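You operate a simulated robot arm through the tools that you are given. There is no shell and no other tool.

You are at the controls of a simulated robot arm. One attempt, no reset.

JOB
Lower the tower mast to the green band and pin it there.
Fine: wind with the blue lever at DOWN, where the winch's brake holds the load; put it back to UP. Where these are worked on the way, their far stop is far enough and under half their travel is too little: blue lever.

The check looks at the end state, three seconds after you hand in, the way a careful person would. Anything else that was tipped, shoved, dropped, spilled or broken makes it a failure.

ROBOT AND FRAMES
A 6-joint arm with a two-finger parallel gripper, fixed in place. Base frame: the origin is at the foot of the arm, x ahead of it, y to its left, z up. Readings come in mm, rad, newtons and seconds.
With the tool pointing down near the work surface it reaches from about 100 to 660 mm from the base axis. Its first joint turns from -1.152 to 1.152 rad. Payload 2.45 kg.
The tool frame sits at the grasp point between the pads (the TCP): z along the fingers, y along the line on which they close. The tips reach 24 mm beyond it. The gripper opens to 68 mm. The fingers are 17 mm wide and 10 mm thick; the gripper's body (40 by 70 mm) begins 41 mm behind the TCP.
Orientation is told as [roll, pitch, yaw] about the base's x, y, z axes, in that order, counted from this pose: with the fingers straight down and closing along the base's y, the tool's x points along the base's -x, its y along +y and its z along -z.

CONTROLS
- The arm moves only by the tool apply_moves. Its argument "motion" is one flat list of numbers, 7 for each row, row after row: the shift along the base's x, y, z in mm, then the turn, a rotation vector about the base's x, y, z in rad, then the opening in per cent of the stroke, from 0 (shut) to 100 (fully open). In form: [x, y, z, rx, ry, rz, claw, x, y, z, rx, ry, rz, claw, ...]. A call has 1 to 20 rows; each row shifts and turns the commanded pose from where the row before left it. Each row takes 0.2 s and may step no farther than 50 mm and 0.15 rad from the row before; otherwise, or with a gripper value out of range, the whole call is refused. A pose out of reach is approached as far as the arm can. The call stops where the force on the tool passes 80 N (or 10 N more than at its start, if that is more) or the arm is blocked; 0.2 s more then pass. The fingers move at their own pace (about 108 mm/s each) and stop on an object; they squeeze with about 31 N. The grip force told is the motor's: it shows also when the fingers shut on nothing. Time passes only in rows, and 0.2 s behind the last, so rows that do not move let the fingers close. It gives the time, the measured TCP pose, the force on the tool (base axes), the opening and the grip force at its end, in the units of the frame above (readings bear some noise), with the torque about the TCP (base axes, N m) and any sound that the robot's microphone picked up.
- Cameras (640 x 400 px; columns grow to the right, rows downward): "scene" is fixed at [185.8, 423.6, 1476.7]; the picture's right is [-0.65, -0.76, 0.00], its down [-0.44, 0.38, -0.81] and it looks along [0.62, -0.53, -0.58] (base axes); focal length 365 px, centre (320, 200). "wrist" rides on the gripper at [84, 11, -75] in the tool frame; the picture's right is [-0.13, 0.99, 0.00], its down [-0.60, -0.08, -0.79] and it looks along [-0.79, -0.10, 0.61] (tool axes); focal length 251 px, centre (320, 200).
- capture(camera): a new picture of that camera. It takes no simulated time.
- probe_pixels(camera, pixels): for up to 12 pixels [column, row] of the newest picture of that camera ("zoom" is the newest enlarged one), the place [x, y, z] in the base frame of the surface seen there, good to about 2 mm, but the place of the scene camera against the robot may be out by one fixed shift of up to 25 mm in any direction. It takes no simulated time.
- close_up(camera, box): a new picture of the part [left, top, right, bottom] of that camera's present view, enlarged. It takes no simulated time.
- sign_off(): hands the job in; it is judged then, once.

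Open the gripper and draw the arm clear of the work before you hand the job in, unless the task says otherwise.

The tools are called after "Call:" as name(argument=value, ...) on one line, values as JSON. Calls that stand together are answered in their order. apply_moves: Moves the arm, as the interface text tells. Its arguments: {"type":"object","properties":{"motion":{"type":"array","items":{"type":"number"}}},"required":["motion"]} The other tools are called the same way: capture (camera) takes a picture; probe_pixels (camera, pixels) gives the place of the surface under pixels of a picture; close_up (camera, box) takes an enlarged picture of a part of a camera's view; sign_off () hands the job in.

At the start:

```text
t: 0.0
tcp_pos: [498.8, 62.4, 1225.6]
tool_rot: [-0.001, 0.0, 0.001]
ft_force: [-1.0, 0.5, 0.7]
ft_torque: [0.0, -0.01, 0.0]
grip_width: 68.0
finger_force: 0.0
```

scene: 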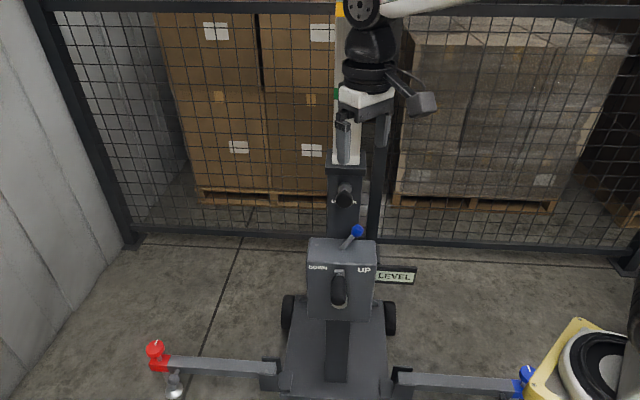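
wrist: 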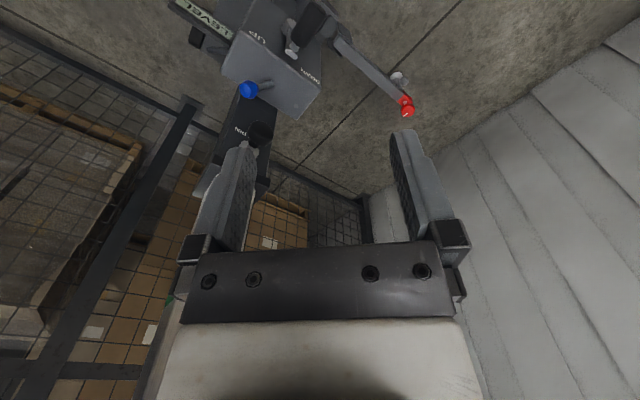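

I start by looking closely at the scene: the tower's winch box with the blue lever at about (355,232), a crank at about (338,285), and a pin knob at about (345,195).

Call:
close_up(camera="scene", box=[270, 140, 430, 340])

Call:
close_up(camera="scene", box=[240, 0, 480, 150])

Call:
close_up(camera="wrist", box=[160, 0, 440, 175])

```text
2.00 times, centred on (350, 240) of scene
```

zoom: 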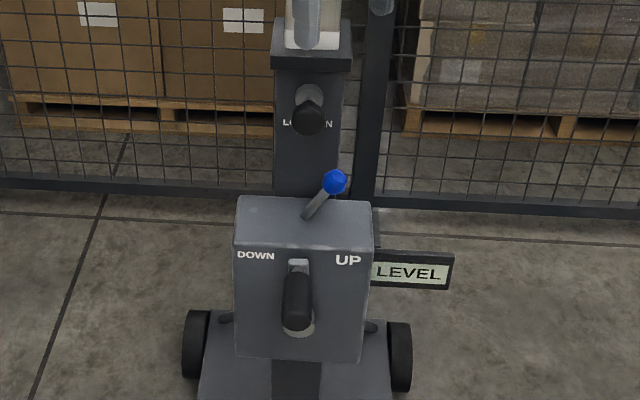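

```text
2.67 times, centred on (360, 75) of scene
```

zoom: 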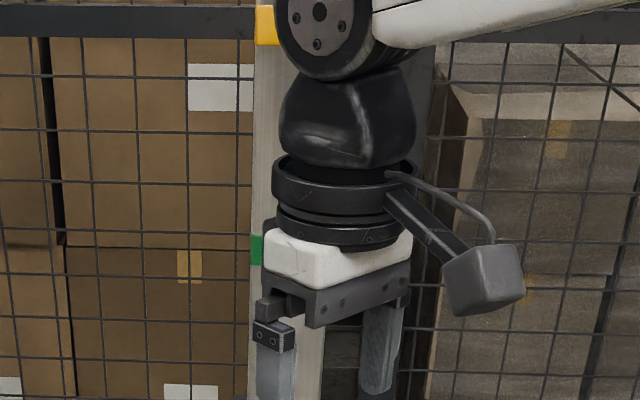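

```text
2.29 times, centred on (300, 88) of wrist
```

zoom: 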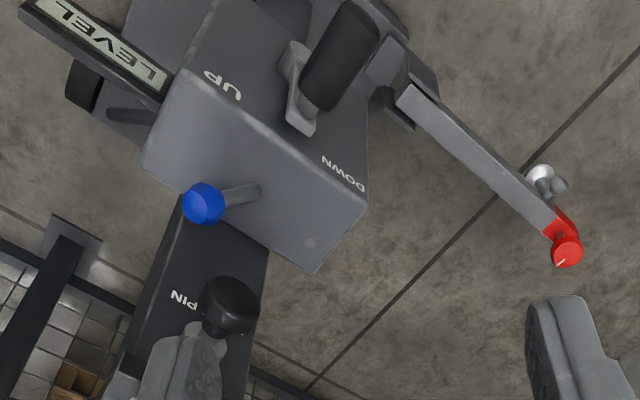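

The blue lever's ball is at zoom (334,181), leaning to UP; the winch handle is at (298,300) and the pin knob at (308,118). I take fresh pictures and probe these places.

Call:
capture(camera="scene")

Call:
probe_pixels(camera="scene", pixels=[[357, 231], [345, 243], [338, 292], [346, 199], [343, 187], [338, 272], [313, 275], [368, 275], [330, 163], [336, 94], [340, 12], [342, 312]])

Call:
capture(camera="wrist")

Call:
probe_pixels(camera="wrist", pixels=[[249, 89], [270, 84], [310, 22], [292, 50], [260, 135], [318, 80], [298, 116], [236, 30], [224, 72], [241, 130], [405, 110], [232, 120]])

```text
taken
```

scene: 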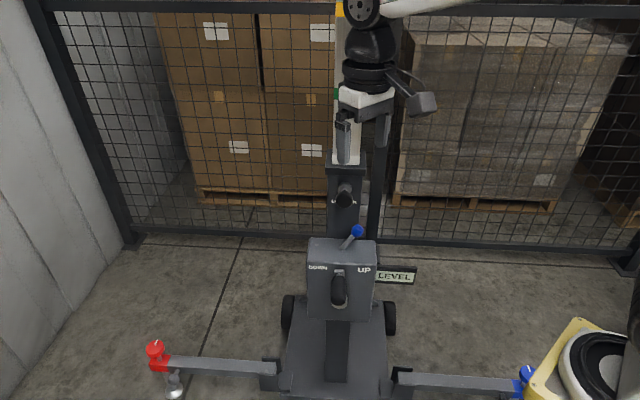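

```text
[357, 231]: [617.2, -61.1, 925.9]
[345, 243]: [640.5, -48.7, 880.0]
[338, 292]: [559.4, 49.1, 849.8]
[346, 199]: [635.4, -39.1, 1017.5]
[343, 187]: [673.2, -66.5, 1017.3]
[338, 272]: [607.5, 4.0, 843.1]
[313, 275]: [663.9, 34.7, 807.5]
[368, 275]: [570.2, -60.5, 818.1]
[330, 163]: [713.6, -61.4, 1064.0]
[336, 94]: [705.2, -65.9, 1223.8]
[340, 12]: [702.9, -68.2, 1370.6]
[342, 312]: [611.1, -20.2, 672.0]
```

```text
taken
```

wrist: 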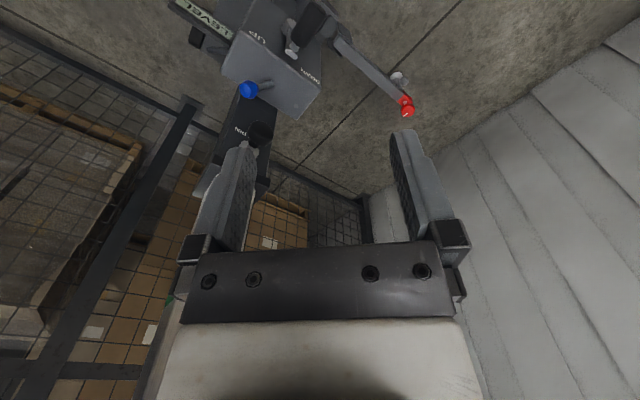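

```text
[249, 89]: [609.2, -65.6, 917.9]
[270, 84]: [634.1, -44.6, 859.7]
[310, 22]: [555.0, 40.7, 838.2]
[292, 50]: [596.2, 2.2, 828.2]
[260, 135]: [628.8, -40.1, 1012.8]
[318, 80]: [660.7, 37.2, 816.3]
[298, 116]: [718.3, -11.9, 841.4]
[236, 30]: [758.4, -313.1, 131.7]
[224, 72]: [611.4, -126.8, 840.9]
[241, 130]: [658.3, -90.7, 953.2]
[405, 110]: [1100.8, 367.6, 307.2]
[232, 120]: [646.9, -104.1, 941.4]
```

The tower face is turned about 45° (face runs along [0.7,0.71], normal about [-0.71,0.70]), and the wrist picture agrees with the scene one to within about 8 mm. I rotate the tool by yaw -0.785 in place so that the wrist camera faces the tower front, then look.

Call:
apply_moves(motion=[-10, 10, 0, 0, 0, -0.131, 100, -10, 10, 0, 0, 0, -0.131, 100, -10, 10, 0, 0, 0, -0.131, 100, -10, 10, 0, 0, 0, -0.131, 100, -10, 10, 0, 0, 0, -0.131, 100, -10, 10, 0, 0, 0, -0.13, 100])

Call:
capture(camera="wrist")

Call:
capture(camera="scene")

```text
t: 1.4
tcp_pos: [437.7, 122.7, 1226.8]
tool_rot: [0.0, 0.001, -0.787]
ft_force: [-0.4, -1.0, 0.3]
ft_torque: [-0.02, 0.03, 0.02]
grip_width: 68.0
finger_force: 0.0
```

```text
taken
```

wrist: 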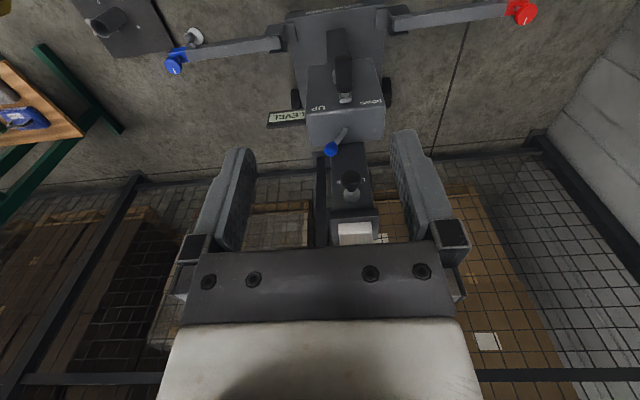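

```text
taken
```

scene: 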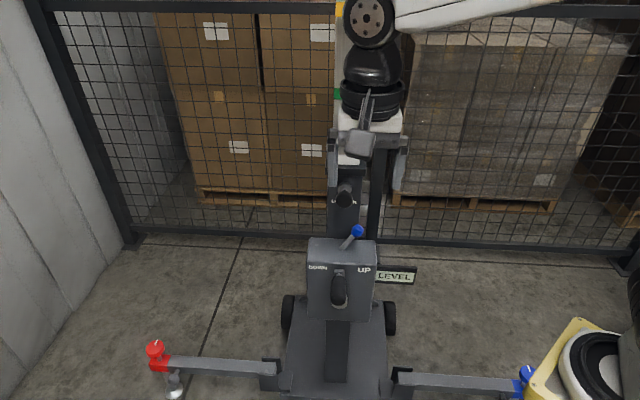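

The wrist view now faces the tower, upside down. I enlarge the tower portion to read the pin, lever and crank.

Call:
close_up(camera="wrist", box=[260, 80, 420, 250])

Call:
close_up(camera="wrist", box=[260, 0, 420, 130])

Call:
probe_pixels(camera="wrist", pixels=[[331, 149], [339, 138], [345, 75], [345, 98], [351, 180], [352, 200], [320, 130], [372, 130], [335, 160], [365, 160], [354, 234], [352, 212]])

```text
2.35 times, centred on (340, 165) of wrist
```

zoom: 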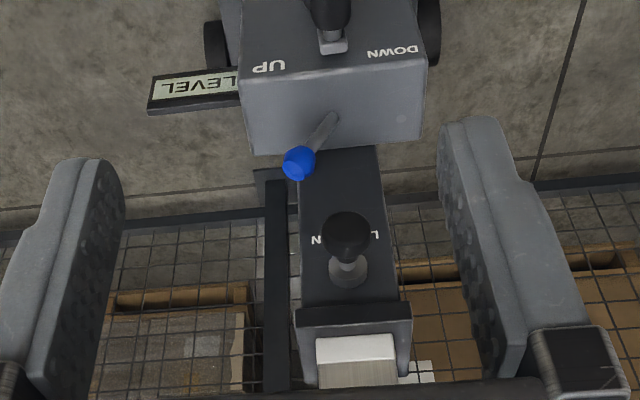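

```text
3.08 times, centred on (340, 65) of wrist
```

zoom: 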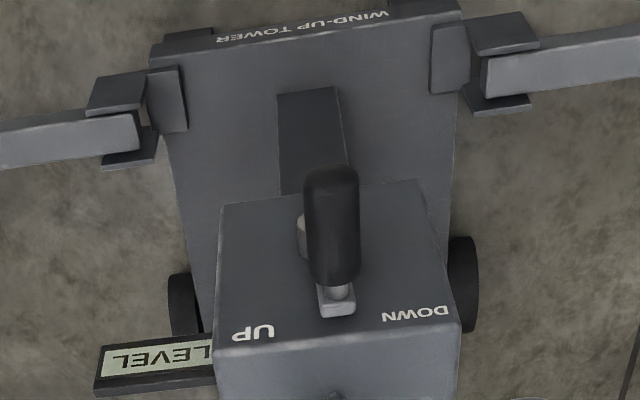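

```text
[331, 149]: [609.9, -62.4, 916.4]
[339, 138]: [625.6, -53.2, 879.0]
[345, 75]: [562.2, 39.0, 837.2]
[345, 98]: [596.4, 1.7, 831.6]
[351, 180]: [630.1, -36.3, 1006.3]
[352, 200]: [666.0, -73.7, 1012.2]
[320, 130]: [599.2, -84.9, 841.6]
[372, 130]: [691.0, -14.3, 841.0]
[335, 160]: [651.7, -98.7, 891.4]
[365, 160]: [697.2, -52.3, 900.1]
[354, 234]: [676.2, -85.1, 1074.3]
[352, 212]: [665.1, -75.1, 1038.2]
```

The pin is a mushroom knob sticking out about 52 mm from the sleeve face, the lever leans to UP, and the crank handle is at its top. I enlarge the mast in the scene view to see the bands.

Call:
close_up(camera="scene", box=[300, 0, 400, 220])

Call:
close_up(camera="scene", box=[310, 140, 390, 220])

Call:
close_up(camera="scene", box=[290, 225, 390, 325])

```text
1.82 times, centred on (350, 110) of scene
```

zoom: 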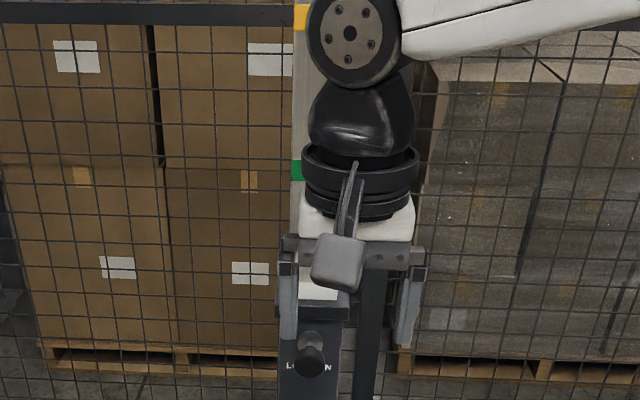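

```text
5.00 times, centred on (350, 180) of scene
```

zoom: 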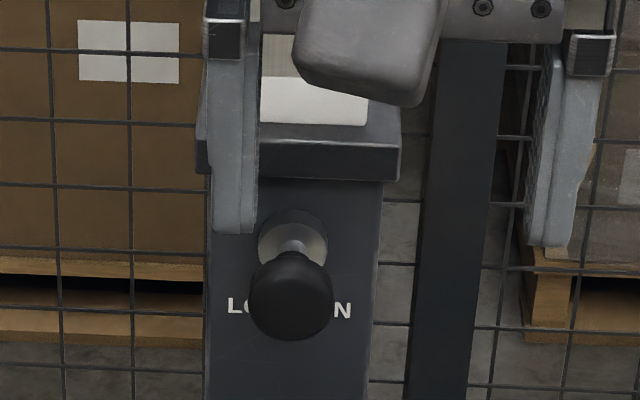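

```text
4.00 times, centred on (340, 275) of scene
```

zoom: 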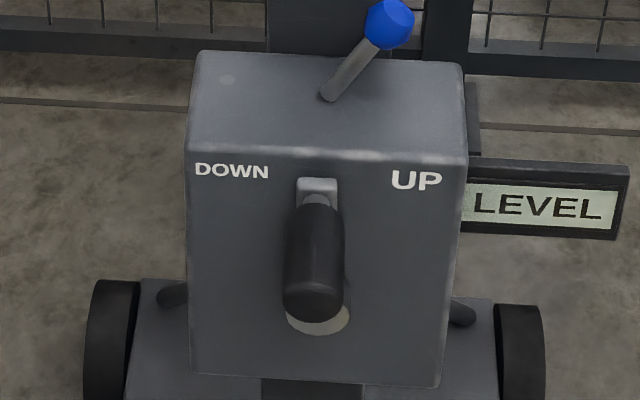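

The blue ball is at about (610,-63,917) by the wrist camera, right beneath the pin knob, so a vertical gripper would foul the knob. I tilt the tool about 45° toward the tower (rotation about -u) while coming closer, staying well in front, then look again.

Call:
apply_moves(motion=[10, -10, -30, -0.0917, -0.0935, 0, 100, 10, -10, -30, -0.0917, -0.0935, 0, 100, 10, -10, -30, -0.0917, -0.0935, 0, 100, 10, -10, -30, -0.0917, -0.0935, 0, 100, 10, -10, -30, -0.0917, -0.0935, 0, 100, 10, -10, -30, -0.0917, -0.0935, 0, 100])

Call:
capture(camera="wrist")

Call:
capture(camera="scene")

```text
t: 2.8
tcp_pos: [499.9, 61.6, 1046.4]
tool_rot: [0.011, -0.785, -0.789]
ft_force: [0.5, -0.1, 0.3]
ft_torque: [0.0, 0.03, 0.0]
grip_width: 68.0
finger_force: 0.0
```

```text
taken
```

wrist: 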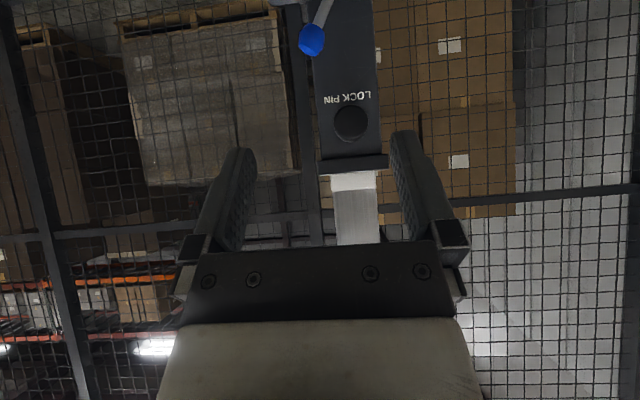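

```text
taken
```

scene: 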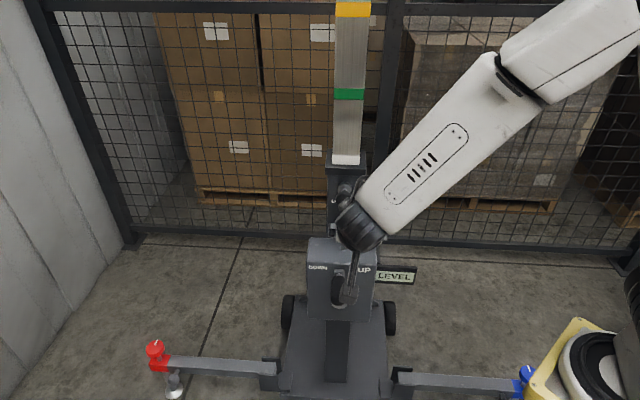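

The mast now shows clearly: white band at the collar (345,158), green at (349,94), yellow at (353,9); the label reads LOCK PIN. I enlarge both views and measure the bands.

Call:
close_up(camera="wrist", box=[270, 0, 430, 250])

Call:
probe_pixels(camera="wrist", pixels=[[311, 42], [324, 12], [349, 124], [326, 112], [372, 112], [352, 160], [352, 172], [353, 188], [353, 193], [355, 235], [334, 185], [378, 185]])

Call:
close_up(camera="scene", box=[300, 60, 400, 180])

```text
1.60 times, centred on (350, 125) of wrist
```

zoom: 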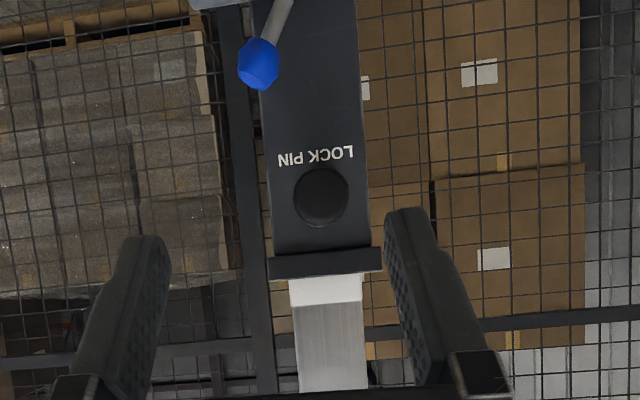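

```text
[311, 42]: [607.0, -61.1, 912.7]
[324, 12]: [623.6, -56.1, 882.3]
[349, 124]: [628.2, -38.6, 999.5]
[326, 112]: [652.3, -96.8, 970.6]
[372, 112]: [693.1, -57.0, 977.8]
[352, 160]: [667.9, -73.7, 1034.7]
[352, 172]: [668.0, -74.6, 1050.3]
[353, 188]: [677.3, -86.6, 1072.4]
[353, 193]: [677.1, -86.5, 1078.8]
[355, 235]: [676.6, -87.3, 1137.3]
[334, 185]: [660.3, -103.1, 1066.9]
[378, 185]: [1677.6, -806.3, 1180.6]
```

```text
3.33 times, centred on (350, 120) of scene
```

zoom: 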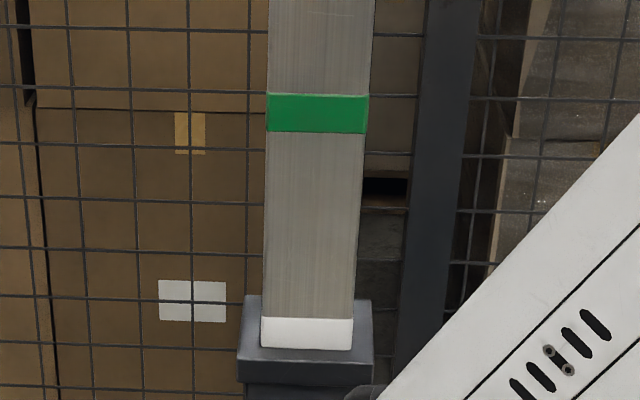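

Call:
probe_pixels(camera="zoom", pixels=[[317, 96], [317, 100], [317, 126], [317, 130], [312, 310], [308, 322], [308, 344], [308, 350], [306, 358], [306, 368], [306, 375], [317, 60]])

```text
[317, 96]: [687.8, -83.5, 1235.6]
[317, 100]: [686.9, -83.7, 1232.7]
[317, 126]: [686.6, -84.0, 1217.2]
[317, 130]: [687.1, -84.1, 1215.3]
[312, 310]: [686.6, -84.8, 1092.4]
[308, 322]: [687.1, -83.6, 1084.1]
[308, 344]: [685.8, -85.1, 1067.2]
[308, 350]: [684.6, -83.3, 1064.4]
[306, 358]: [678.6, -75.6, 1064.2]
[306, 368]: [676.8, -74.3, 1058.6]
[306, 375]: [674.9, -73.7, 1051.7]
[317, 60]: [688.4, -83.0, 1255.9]
```

Collar top reads z≈1064 and green band bottom ≈1214 in the same camera, so the mast must come down about 150 mm. Now I approach the blue ball (centre about (615,-69,907)) with open fingers, stopping 60 mm short to check.

Call:
apply_moves(motion=[20.2, -24.3, -22.8, 0, 0, 0, 100, 20.2, -24.3, -22.8, 0, 0, 0, 100, 20.2, -24.3, -22.8, 0, 0, 0, 100, 20.2, -24.3, -22.8, 0, 0, 0, 100])

Call:
capture(camera="wrist")

Call:
capture(camera="scene")

```text
t: 3.8
tcp_pos: [581.7, -34.7, 955.3]
tool_rot: [0.01, -0.786, -0.789]
ft_force: [0.5, -0.3, 0.2]
ft_torque: [0.01, -0.04, -0.03]
grip_width: 68.2
finger_force: 0.0
```

```text
taken
```

wrist: 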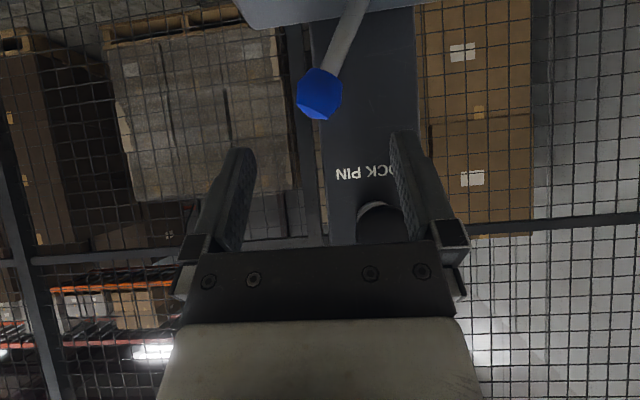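

```text
taken
```

scene: 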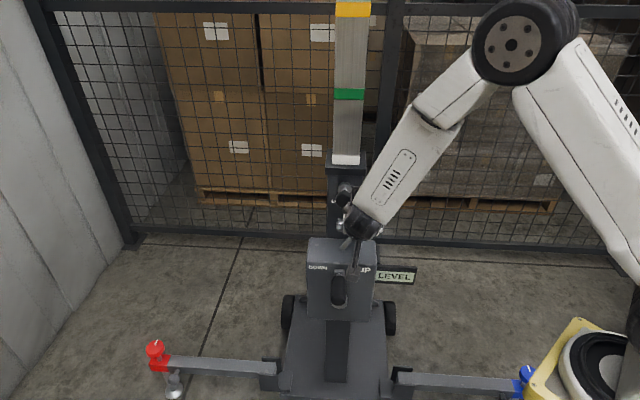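

The ball at (319,94) is centred between the fingers. I probe it and the lever's foot and the pin's collar for exact numbers.

Call:
probe_pixels(camera="wrist", pixels=[[319, 92], [305, 92], [335, 92], [320, 110], [337, 55], [345, 25], [350, 8], [375, 215], [355, 180], [325, 15], [400, 4], [290, 20]])

Call:
close_up(camera="wrist", box=[240, 0, 440, 125])

```text
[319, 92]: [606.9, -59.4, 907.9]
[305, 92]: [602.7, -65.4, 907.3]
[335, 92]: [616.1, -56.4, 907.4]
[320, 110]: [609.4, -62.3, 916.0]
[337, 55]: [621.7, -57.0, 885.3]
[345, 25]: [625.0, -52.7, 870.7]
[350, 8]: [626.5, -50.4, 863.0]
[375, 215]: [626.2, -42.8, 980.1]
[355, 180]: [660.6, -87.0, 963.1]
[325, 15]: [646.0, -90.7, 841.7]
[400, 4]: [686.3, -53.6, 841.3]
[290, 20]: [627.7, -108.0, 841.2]
```

```text
3.20 times, centred on (340, 62) of wrist
```

zoom: 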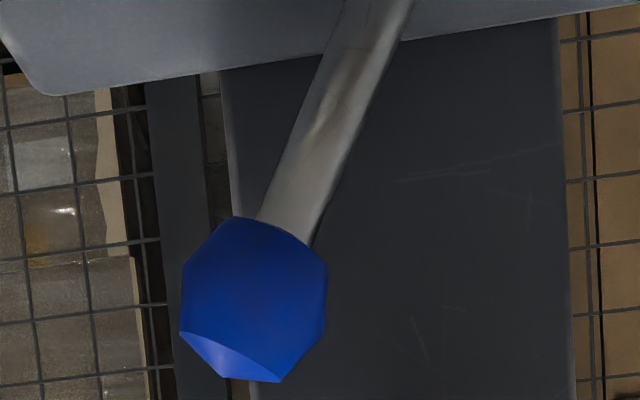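

The ball centre is about (615,-67,905), radius about 12. I advance so the fingers straddle it, then narrow them to a loose cage of about 28 mm.

Call:
apply_moves(motion=[15, -14.5, -23, 0, 0, 0, 100, 15, -14.5, -23, 0, 0, 0, 100, 0, 0, 0, 0, 0, 0, 41, 0, 0, 0, 0, 0, 0, 41])

Call:
capture(camera="wrist")

Call:
close_up(camera="scene", box=[290, 170, 410, 330])

```text
t: 4.8
tcp_pos: [610.9, -64.5, 909.8]
tool_rot: [0.016, -0.79, -0.792]
ft_force: [7.5, 2.5, 6.6]
ft_torque: [0.46, -0.52, -0.06]
grip_width: 29.5
finger_force: 42.7
```

```text
taken
```

wrist: 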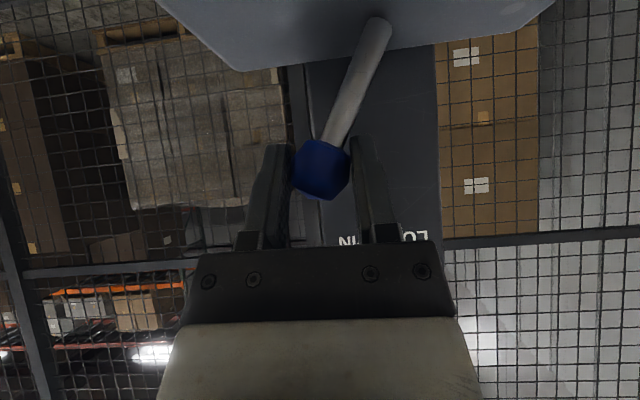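

```text
2.50 times, centred on (350, 250) of scene
```

zoom: 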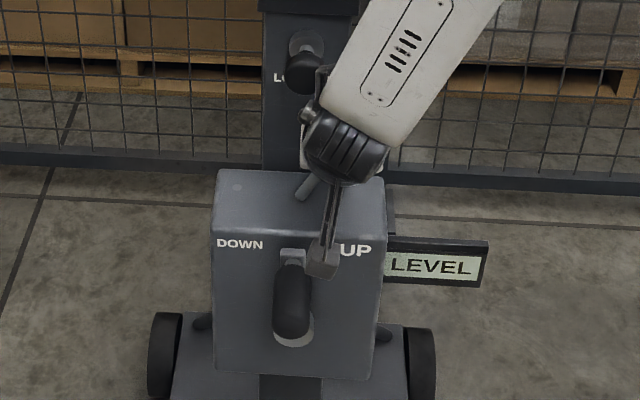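

The fingers already touch the ball at 29.5 mm opening. I loosen to 33 mm and start moving it along +u (toward DOWN) on a shallow arc, half way first to see the force.

Call:
apply_moves(motion=[0, 0, 0, 0, 0, 0, 48, 5.8, 5.9, 3.2, 0, 0, 0, 48, 5.8, 5.9, 2.2, 0, 0, 0, 48, 5.8, 5.9, 1.3, 0, 0, 0, 48, 5.8, 5.9, 0.4, 0, 0, 0, 48])

Call:
capture(camera="wrist")

Call:
close_up(camera="scene", box=[290, 170, 410, 330])

```text
t: 6.0
tcp_pos: [631.5, -39.0, 914.8]
tool_rot: [0.007, -0.783, -0.789]
ft_force: [-2.8, 0.3, -1.7]
ft_torque: [-0.04, -0.18, 0.01]
grip_width: 32.7
finger_force: 0.6
```

```text
taken
```

wrist: 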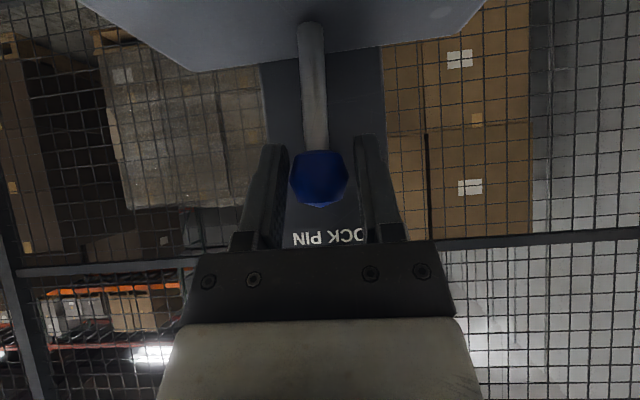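

```text
2.50 times, centred on (350, 250) of scene
```

zoom: 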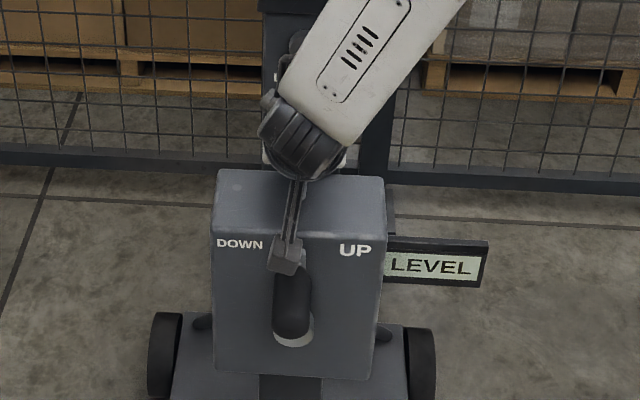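

The lever stands upright now with little force. I continue along +u to the DOWN stop, in small steps at the end.

Call:
apply_moves(motion=[5.8, 5.9, -0.5, 0, 0, 0, 48, 5.8, 5.9, -1.3, 0, 0, 0, 48, 5.8, 5.9, -2.2, 0, 0, 0, 48, 5.8, 5.9, -3.3, 0, 0, 0, 48, 2, 2, -1, 0, 0, 0, 48])

Call:
capture(camera="wrist")

Call:
close_up(camera="scene", box=[290, 170, 410, 330])

```text
t: 7.2
tcp_pos: [657.3, -14.8, 909.6]
tool_rot: [0.007, -0.787, -0.791]
ft_force: [-2.9, -4.2, 4.9]
ft_torque: [-0.17, 0.1, -0.05]
grip_width: 36.4
finger_force: 2.9
```

```text
taken
```

wrist: 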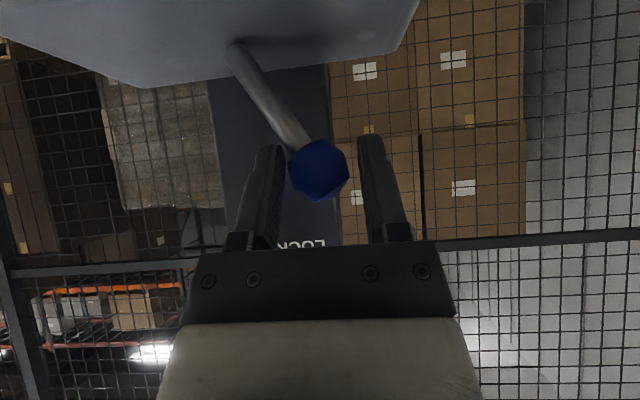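

```text
2.50 times, centred on (350, 250) of scene
```

zoom: 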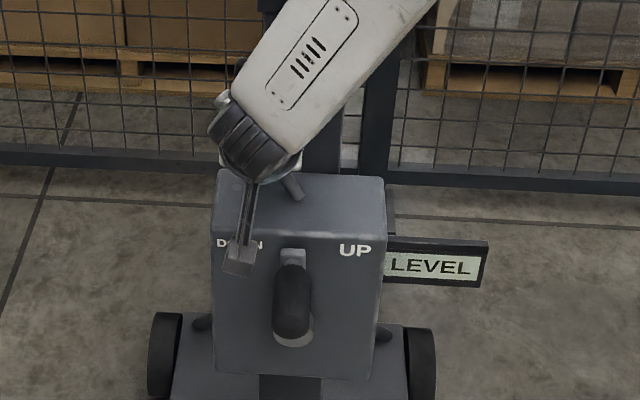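

The lever leans to DOWN and the finger shows light resistance. I nudge 4 mm further to verify it is at its stop.

Call:
apply_moves(motion=[1.5, 1.5, -1, 0, 0, 0, 48, 1.5, 1.5, -1, 0, 0, 0, 48, 0, 0, 0, 0, 0, 0, 48])

Call:
probe_pixels(camera="wrist", pixels=[[318, 168], [260, 85], [236, 50], [285, 125]])

Call:
capture(camera="wrist")

```text
t: 8.0
tcp_pos: [661.4, -12.6, 906.0]
tool_rot: [0.007, -0.791, -0.792]
ft_force: [-2.9, -17.2, 14.2]
ft_torque: [-0.68, 0.36, 0.02]
grip_width: 44.3
finger_force: 7.2
```

```text
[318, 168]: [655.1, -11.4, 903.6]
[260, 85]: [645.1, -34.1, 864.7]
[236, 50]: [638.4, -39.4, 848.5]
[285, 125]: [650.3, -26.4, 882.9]
```

```text
taken
```

wrist: 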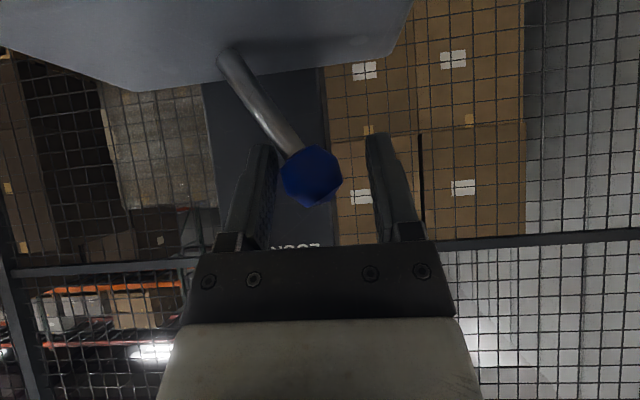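

Ball stays at about (655,-11,904), mirrored from its UP place, and pushing harder only opens the fingers (22 N), so the lever is at the DOWN stop. I open, back off along the tool axis and go to a spot in front of the pin knob.

Call:
apply_moves(motion=[-3, -3, 1, 0, 0, 0, 100, 0, 0, 0, 0, 0, 0, 100, 0, 0, 0, 0, 0, 0, 100, -12.6, 12.4, 17.7, 0, 0, 0, 100, -12.6, 12.4, 17.7, 0, 0, 0, 100, -12.6, 12.4, 17.7, 0, 0, 0, 100, -12.6, 12.4, 17.7, 0, 0, 0, 100, -1.8, -14.7, 24, 0, 0, 0, 100, -1.8, -14.7, 24, 0, 0, 0, 100, -1.8, -14.7, 24, 0, 0, 0, 100])

Call:
capture(camera="wrist")

Call:
capture(camera="scene")

```text
t: 10.2
tcp_pos: [601.7, -8.2, 1050.1]
tool_rot: [0.01, -0.786, -0.791]
ft_force: [0.3, -0.1, 0.6]
ft_torque: [-0.03, 0.02, -0.03]
grip_width: 68.1
finger_force: 0.0
```

```text
taken
```

wrist: 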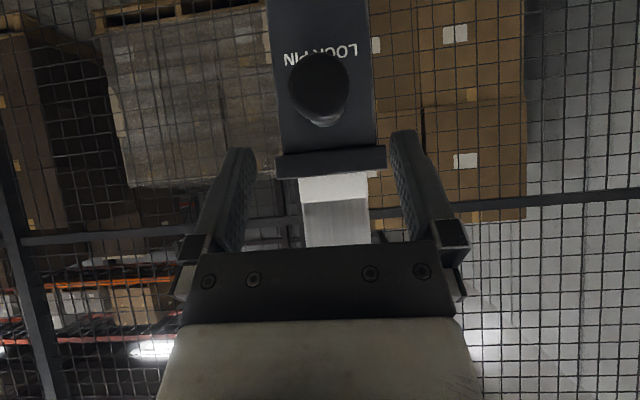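

```text
taken
```

scene: 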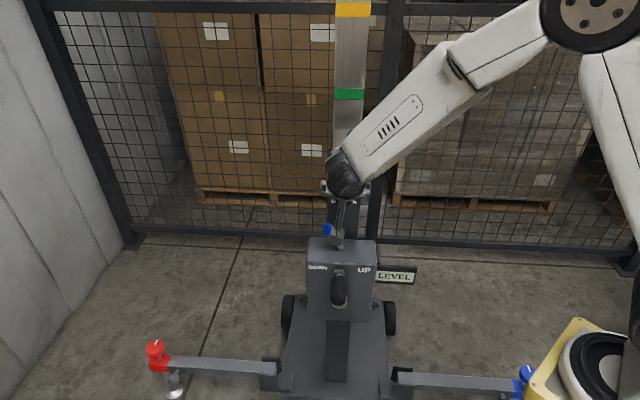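

The lever ball now sits at (328,230), on the DOWN side, and the mast has not moved. I probe the pin knob at (320,88) before gripping it.

Call:
probe_pixels(camera="wrist", pixels=[[320, 85], [300, 85], [340, 85], [320, 60], [320, 118], [320, 105], [290, 130], [365, 130], [330, 165]])

Call:
close_up(camera="wrist", box=[250, 20, 400, 180])

Call:
close_up(camera="scene", box=[300, 60, 400, 180])

```text
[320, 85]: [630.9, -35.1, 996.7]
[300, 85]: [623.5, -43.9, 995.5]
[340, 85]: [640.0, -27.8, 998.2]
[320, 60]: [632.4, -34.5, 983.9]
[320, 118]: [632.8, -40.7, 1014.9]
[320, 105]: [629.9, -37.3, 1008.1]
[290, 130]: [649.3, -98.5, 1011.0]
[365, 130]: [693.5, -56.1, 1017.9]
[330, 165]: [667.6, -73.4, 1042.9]
```

```text
2.50 times, centred on (325, 100) of wrist
```

zoom: 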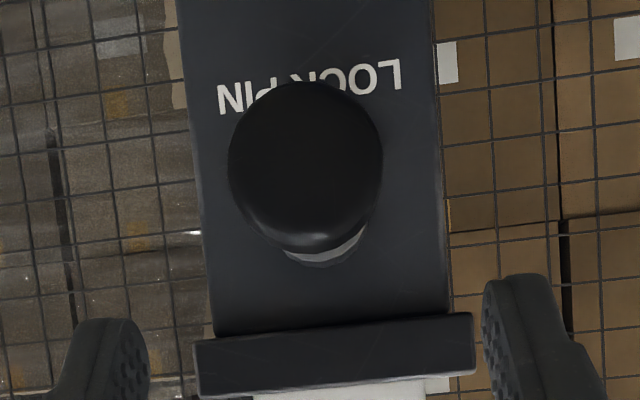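

```text
3.33 times, centred on (350, 120) of scene
```

zoom: 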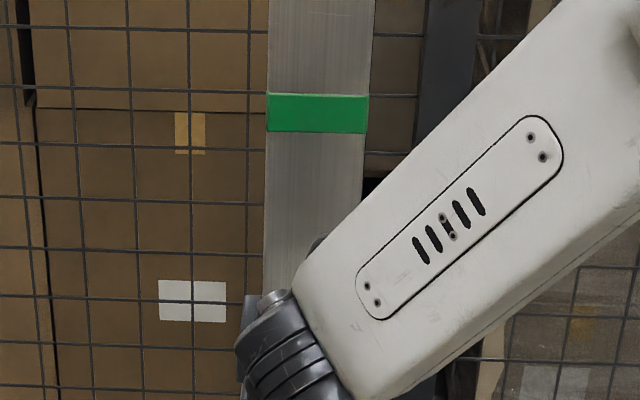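

Knob axis is at u≈416.5, z≈999, with its front at n≈-475. I advance about 72 mm along the tool axis so the fingers straddle it, then close.

Call:
apply_moves(motion=[12.7, -12, -17, 0, 0, 0, 100, 12.7, -12, -17, 0, 0, 0, 100, 12.7, -12, -17, 0, 0, 0, 100, 0, 0, 0, 0, 0, 0, 0, 0, 0, 0, 0, 0, 0, 0, 0, 0, 0, 0, 0, 0, 0])

Call:
capture(camera="wrist")

Call:
close_up(camera="scene", box=[290, 130, 410, 270])

```text
t: 11.6
tcp_pos: [640.2, -45.2, 998.2]
tool_rot: [0.007, -0.786, -0.791]
ft_force: [-3.5, -3.7, -0.1]
ft_torque: [-0.39, -0.35, -0.09]
grip_width: 36.7
finger_force: 44.5
```

```text
taken
```

wrist: 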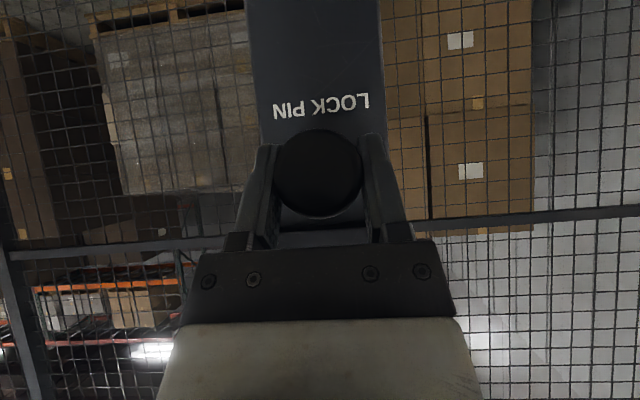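

```text
2.86 times, centred on (350, 200) of scene
```

zoom: 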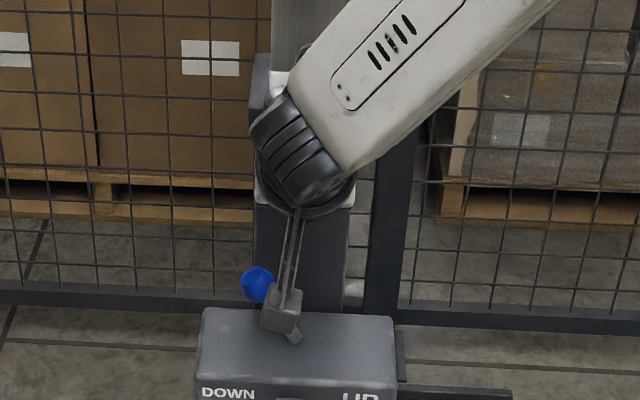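

The knob is gripped (36.7 mm). I pull it gently along the outward normal, 16 mm first, and read the force.

Call:
apply_moves(motion=[-2.86, 2.8, 0, 0, 0, 0, 0, -2.86, 2.8, 0, 0, 0, 0, 0, -2.86, 2.8, 0, 0, 0, 0, 0, -2.86, 2.8, 0, 0, 0, 0, 0])

Call:
capture(camera="wrist")

```text
t: 12.6
tcp_pos: [627.4, -34.2, 996.9]
tool_rot: [0.01, -0.788, -0.791]
ft_force: [-6.4, -8.2, 9.7]
ft_torque: [0.19, 0.26, 0.04]
grip_width: 36.6
finger_force: 45.0
```

```text
taken
```

wrist: 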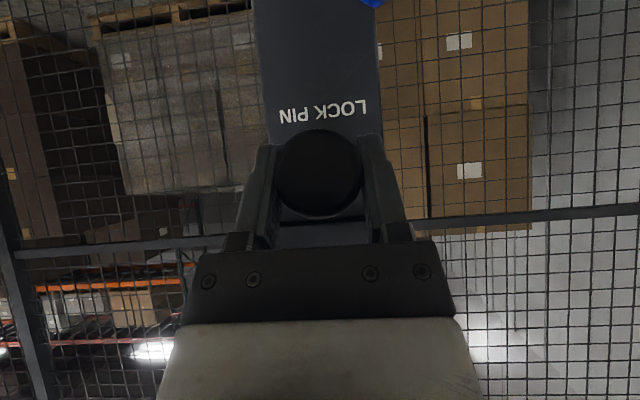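

The knob came out about 16 mm with little axial force. I keep pulling in small steps.

Call:
apply_moves(motion=[-2.86, 2.8, 0, 0, 0, 0, 0, -2.86, 2.8, 0, 0, 0, 0, 0, -2.86, 2.8, 0, 0, 0, 0, 0, -2.86, 2.8, 0, 0, 0, 0, 0])

Call:
capture(camera="wrist")

```text
t: 13.6
tcp_pos: [615.9, -22.2, 997.9]
tool_rot: [0.01, -0.787, -0.791]
ft_force: [-12.9, -10.7, 14.5]
ft_torque: [-0.1, -0.14, -0.19]
grip_width: 36.6
finger_force: 44.8
```

```text
taken
```

wrist: 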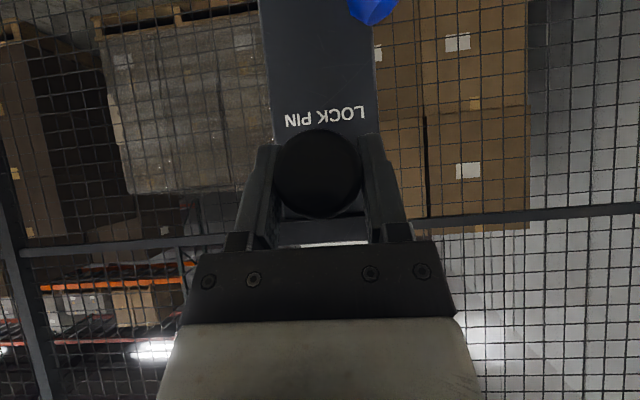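

No axial pull is felt, only about 17 N sideways and 14 N upward from slight misalignment. I correct by about 1.5 mm toward -u and 1 mm up, then keep pulling outwards.

Call:
apply_moves(motion=[-1, -1, 1, 0, 0, 0, 0, -2.86, 2.8, 0, 0, 0, 0, 0, -2.86, 2.8, 0, 0, 0, 0, 0])

Call:
capture(camera="wrist")

Call:
capture(camera="scene")

```text
t: 14.4
tcp_pos: [613.6, -19.1, 998.5]
tool_rot: [0.015, -0.789, -0.79]
ft_force: [24.5, -19.4, -3.5]
ft_torque: [-0.18, -0.1, -0.18]
grip_width: 37.1
finger_force: 45.2
```

```text
taken
```

wrist: 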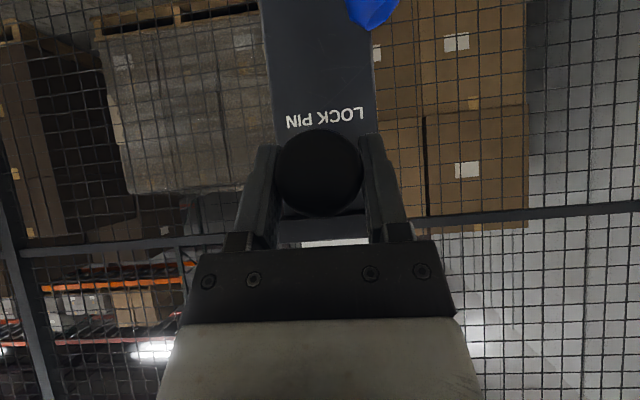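

```text
taken
```

scene: 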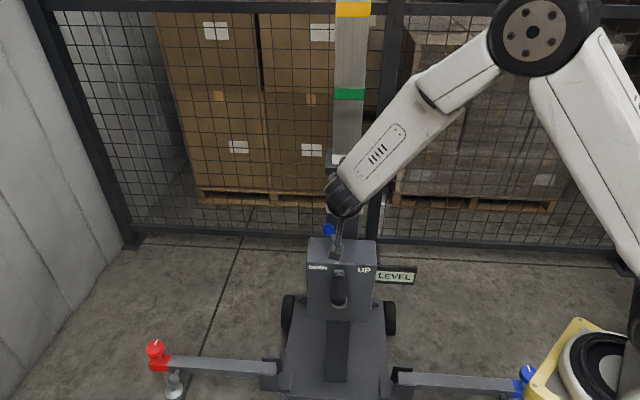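

Now 31 N pulls back along the axis after 37 mm of travel: the pin has reached its outer stop. I ease back 2 mm, open the fingers and see if it stays out.

Call:
apply_moves(motion=[1.8, -1.8, 0, 0, 0, 0, 0, 0, 0, 0, 0, 0, 0, 100, 0, 0, 0, 0, 0, 0, 100, 0, 0, 0, 0, 0, 0, 100])

Call:
capture(camera="wrist")

Call:
close_up(camera="scene", box=[290, 130, 410, 270])

```text
t: 15.4
tcp_pos: [612.2, -19.0, 998.2]
tool_rot: [0.009, -0.785, -0.787]
ft_force: [-0.2, 0.0, -0.6]
ft_torque: [0.02, 0.0, -0.03]
grip_width: 68.0
finger_force: 0.0
```

```text
taken
```

wrist: 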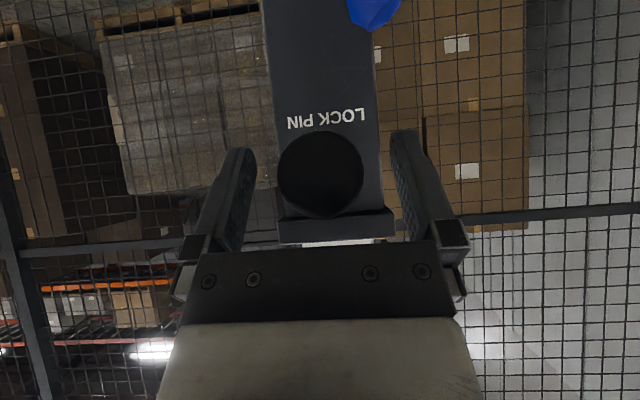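

```text
2.86 times, centred on (350, 200) of scene
```

zoom: 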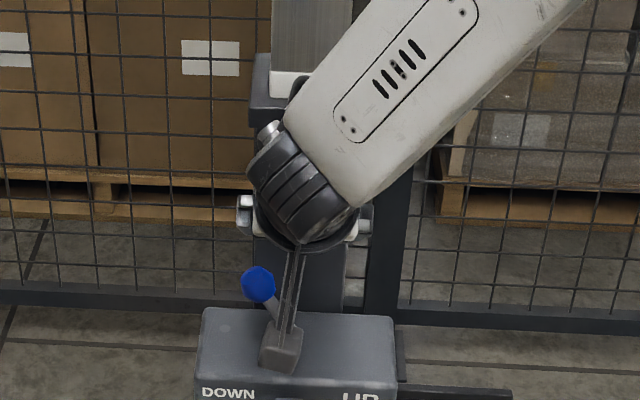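

The knob seems to stay out at (320,175). I probe it, then retreat along the tool axis and look at the whole tower.

Call:
probe_pixels(camera="wrist", pixels=[[320, 170], [335, 228], [320, 190]])

Call:
apply_moves(motion=[-15.1, 14.8, 21.2, 0, 0, 0, 100, -15.1, 14.8, 21.2, 0, 0, 0, 100, -15.1, 14.8, 21.2, 0, 0, 0, 100, -15.1, 14.8, 21.2, 0, 0, 0, 100])

Call:
capture(camera="wrist")

Call:
capture(camera="scene")

```text
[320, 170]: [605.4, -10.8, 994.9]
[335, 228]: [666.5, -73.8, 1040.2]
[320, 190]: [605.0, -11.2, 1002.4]
```

```text
t: 16.4
tcp_pos: [551.6, 39.7, 1083.6]
tool_rot: [0.011, -0.785, -0.787]
ft_force: [0.2, 0.4, -0.4]
ft_torque: [-0.02, -0.01, 0.05]
grip_width: 68.3
finger_force: 0.1
```

```text
taken
```

wrist: 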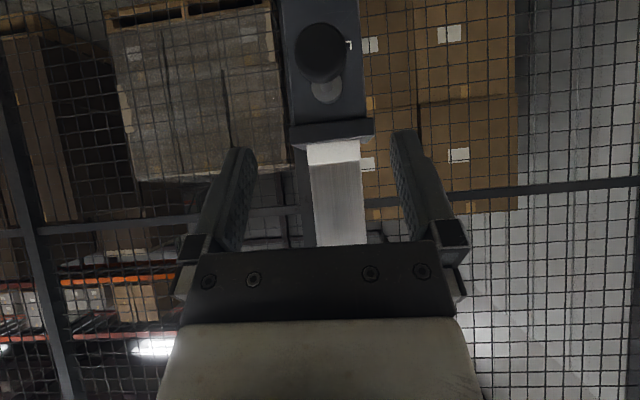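

```text
taken
```

scene: 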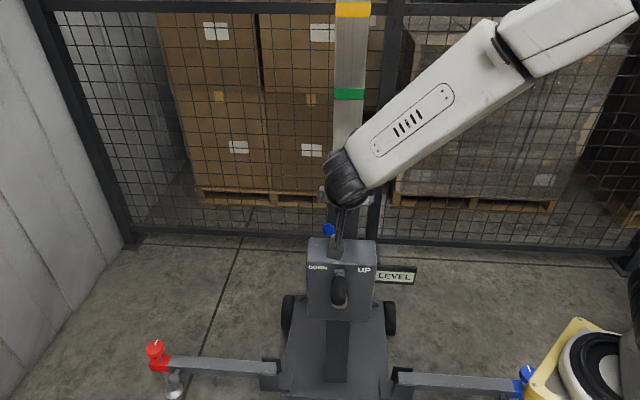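

The knob front is now 35 mm further out (n≈-440) and stays; the mast is unchanged. I back away and descend in front of the winch box to get a straight view of the crank.

Call:
apply_moves(motion=[-34.3, 26.6, 0, 0, 0, 0, 100, -34.3, 26.6, 0, 0, 0, 0, 100, 0, 0, -42, 0, 0, 0, 100, 0, 0, -42, 0, 0, 0, 100, 0, 0, -42, 0, 0, 0, 100, 0, 0, -42, 0, 0, 0, 100, 0, 0, -42, 0, 0, 0, 100, 0, 0, -42, 0, 0, 0, 100])

Call:
capture(camera="wrist")

Call:
capture(camera="scene")

```text
t: 18.2
tcp_pos: [490.6, 99.3, 835.7]
tool_rot: [0.004, -0.784, -0.786]
ft_force: [0.3, 0.2, -0.7]
ft_torque: [0.0, 0.0, 0.01]
grip_width: 67.9
finger_force: 0.0
out of reach, approached as far as the arm can: row 8
```

```text
taken
```

wrist: 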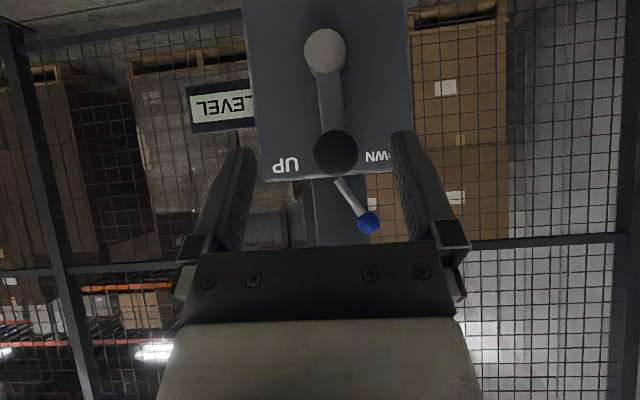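

```text
taken
```

scene: 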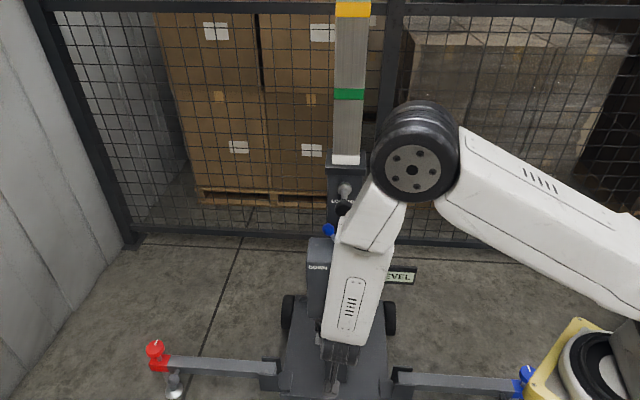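

The row that went out of reach tells me the arm is folding near its limit here; still the crank shows plainly: hub at (325,50), handle end at (336,152). I probe them.

Call:
probe_pixels(camera="wrist", pixels=[[325, 50], [325, 35], [310, 50], [341, 50], [336, 152], [336, 134], [336, 168], [331, 100], [318, 152], [353, 152], [290, 100], [375, 100]])

Call:
close_up(camera="wrist", box=[230, 0, 430, 200])

Call:
close_up(camera="scene", box=[300, 60, 400, 200])

```text
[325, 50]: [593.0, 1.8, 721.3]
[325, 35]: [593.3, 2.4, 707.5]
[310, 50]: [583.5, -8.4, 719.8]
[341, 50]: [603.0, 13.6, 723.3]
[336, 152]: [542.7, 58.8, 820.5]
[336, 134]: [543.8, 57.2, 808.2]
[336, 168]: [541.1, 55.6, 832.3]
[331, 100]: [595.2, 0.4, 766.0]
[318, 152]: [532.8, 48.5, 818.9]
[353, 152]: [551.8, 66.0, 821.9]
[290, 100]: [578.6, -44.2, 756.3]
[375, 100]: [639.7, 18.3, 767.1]
```

```text
2.00 times, centred on (330, 100) of wrist
```

zoom: 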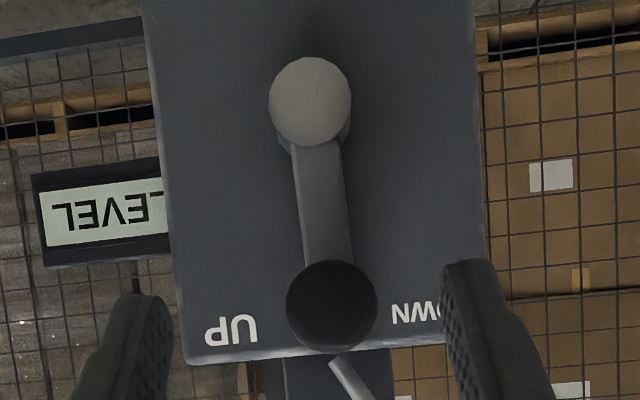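

```text
2.86 times, centred on (350, 130) of scene
```

zoom: 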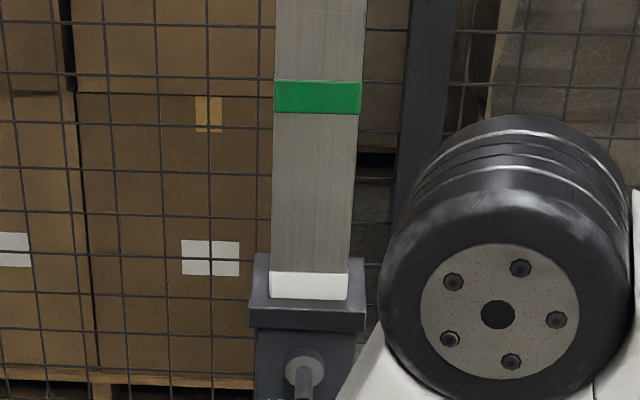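

Hub is at u≈416, z≈721 and the handle end at u≈420, z≈820, so the crank radius is about 100 mm; handle spans n≈-346 to -415. I test how low the arm can go here with less tilt (20° from vertical), in free space in front of the crank.

Call:
apply_moves(motion=[0, 0, 0, 0.1015, 0.1035, 0, 100, 0, 0, 0, 0.1015, 0.1035, 0, 100, 0, 0, 0, 0.1015, 0.1035, 0, 100, 0, 0, -30, 0, 0, 0, 100, 0, 0, -30, 0, 0, 0, 100, 0, 0, -30, 0, 0, 0, 100, 0, 0, -30, 0, 0, 0, 100])

Call:
capture(camera="wrist")

Call:
capture(camera="scene")

```text
t: 19.8
tcp_pos: [493.1, 100.7, 717.2]
tool_rot: [0.005, -0.35, -0.787]
ft_force: [-0.3, 0.5, 0.0]
ft_torque: [0.02, 0.01, -0.02]
grip_width: 67.8
finger_force: 0.0
```

```text
taken
```

wrist: 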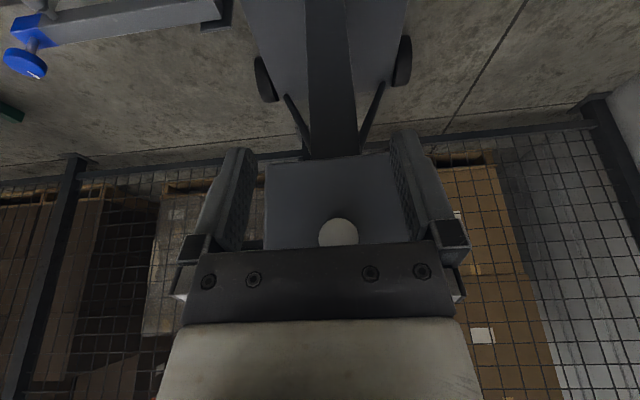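

```text
taken
```

scene: 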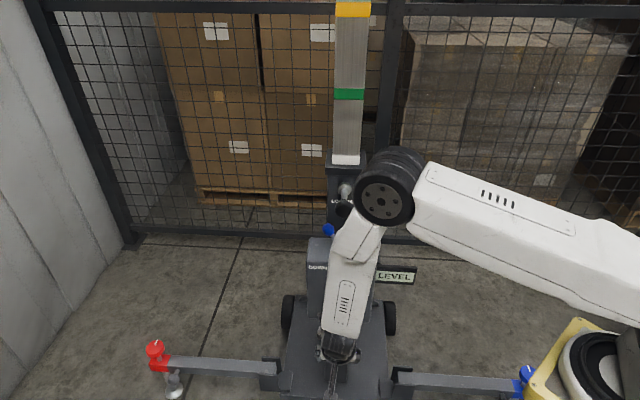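

At 20° tilt the arm reaches z=717 here without trouble. I probe a few arm points in the scene to learn where its elbow and links run relative to the tower.

Call:
probe_pixels(camera="scene", pixels=[[385, 200], [355, 240], [345, 300], [338, 345], [430, 200], [520, 230], [620, 280], [370, 170], [400, 155]])

```text
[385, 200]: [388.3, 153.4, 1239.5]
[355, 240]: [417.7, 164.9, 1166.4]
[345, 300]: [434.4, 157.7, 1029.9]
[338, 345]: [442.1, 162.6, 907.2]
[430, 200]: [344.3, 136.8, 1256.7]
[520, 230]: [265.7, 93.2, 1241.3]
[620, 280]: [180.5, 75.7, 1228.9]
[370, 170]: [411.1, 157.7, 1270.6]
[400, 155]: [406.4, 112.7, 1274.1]
```

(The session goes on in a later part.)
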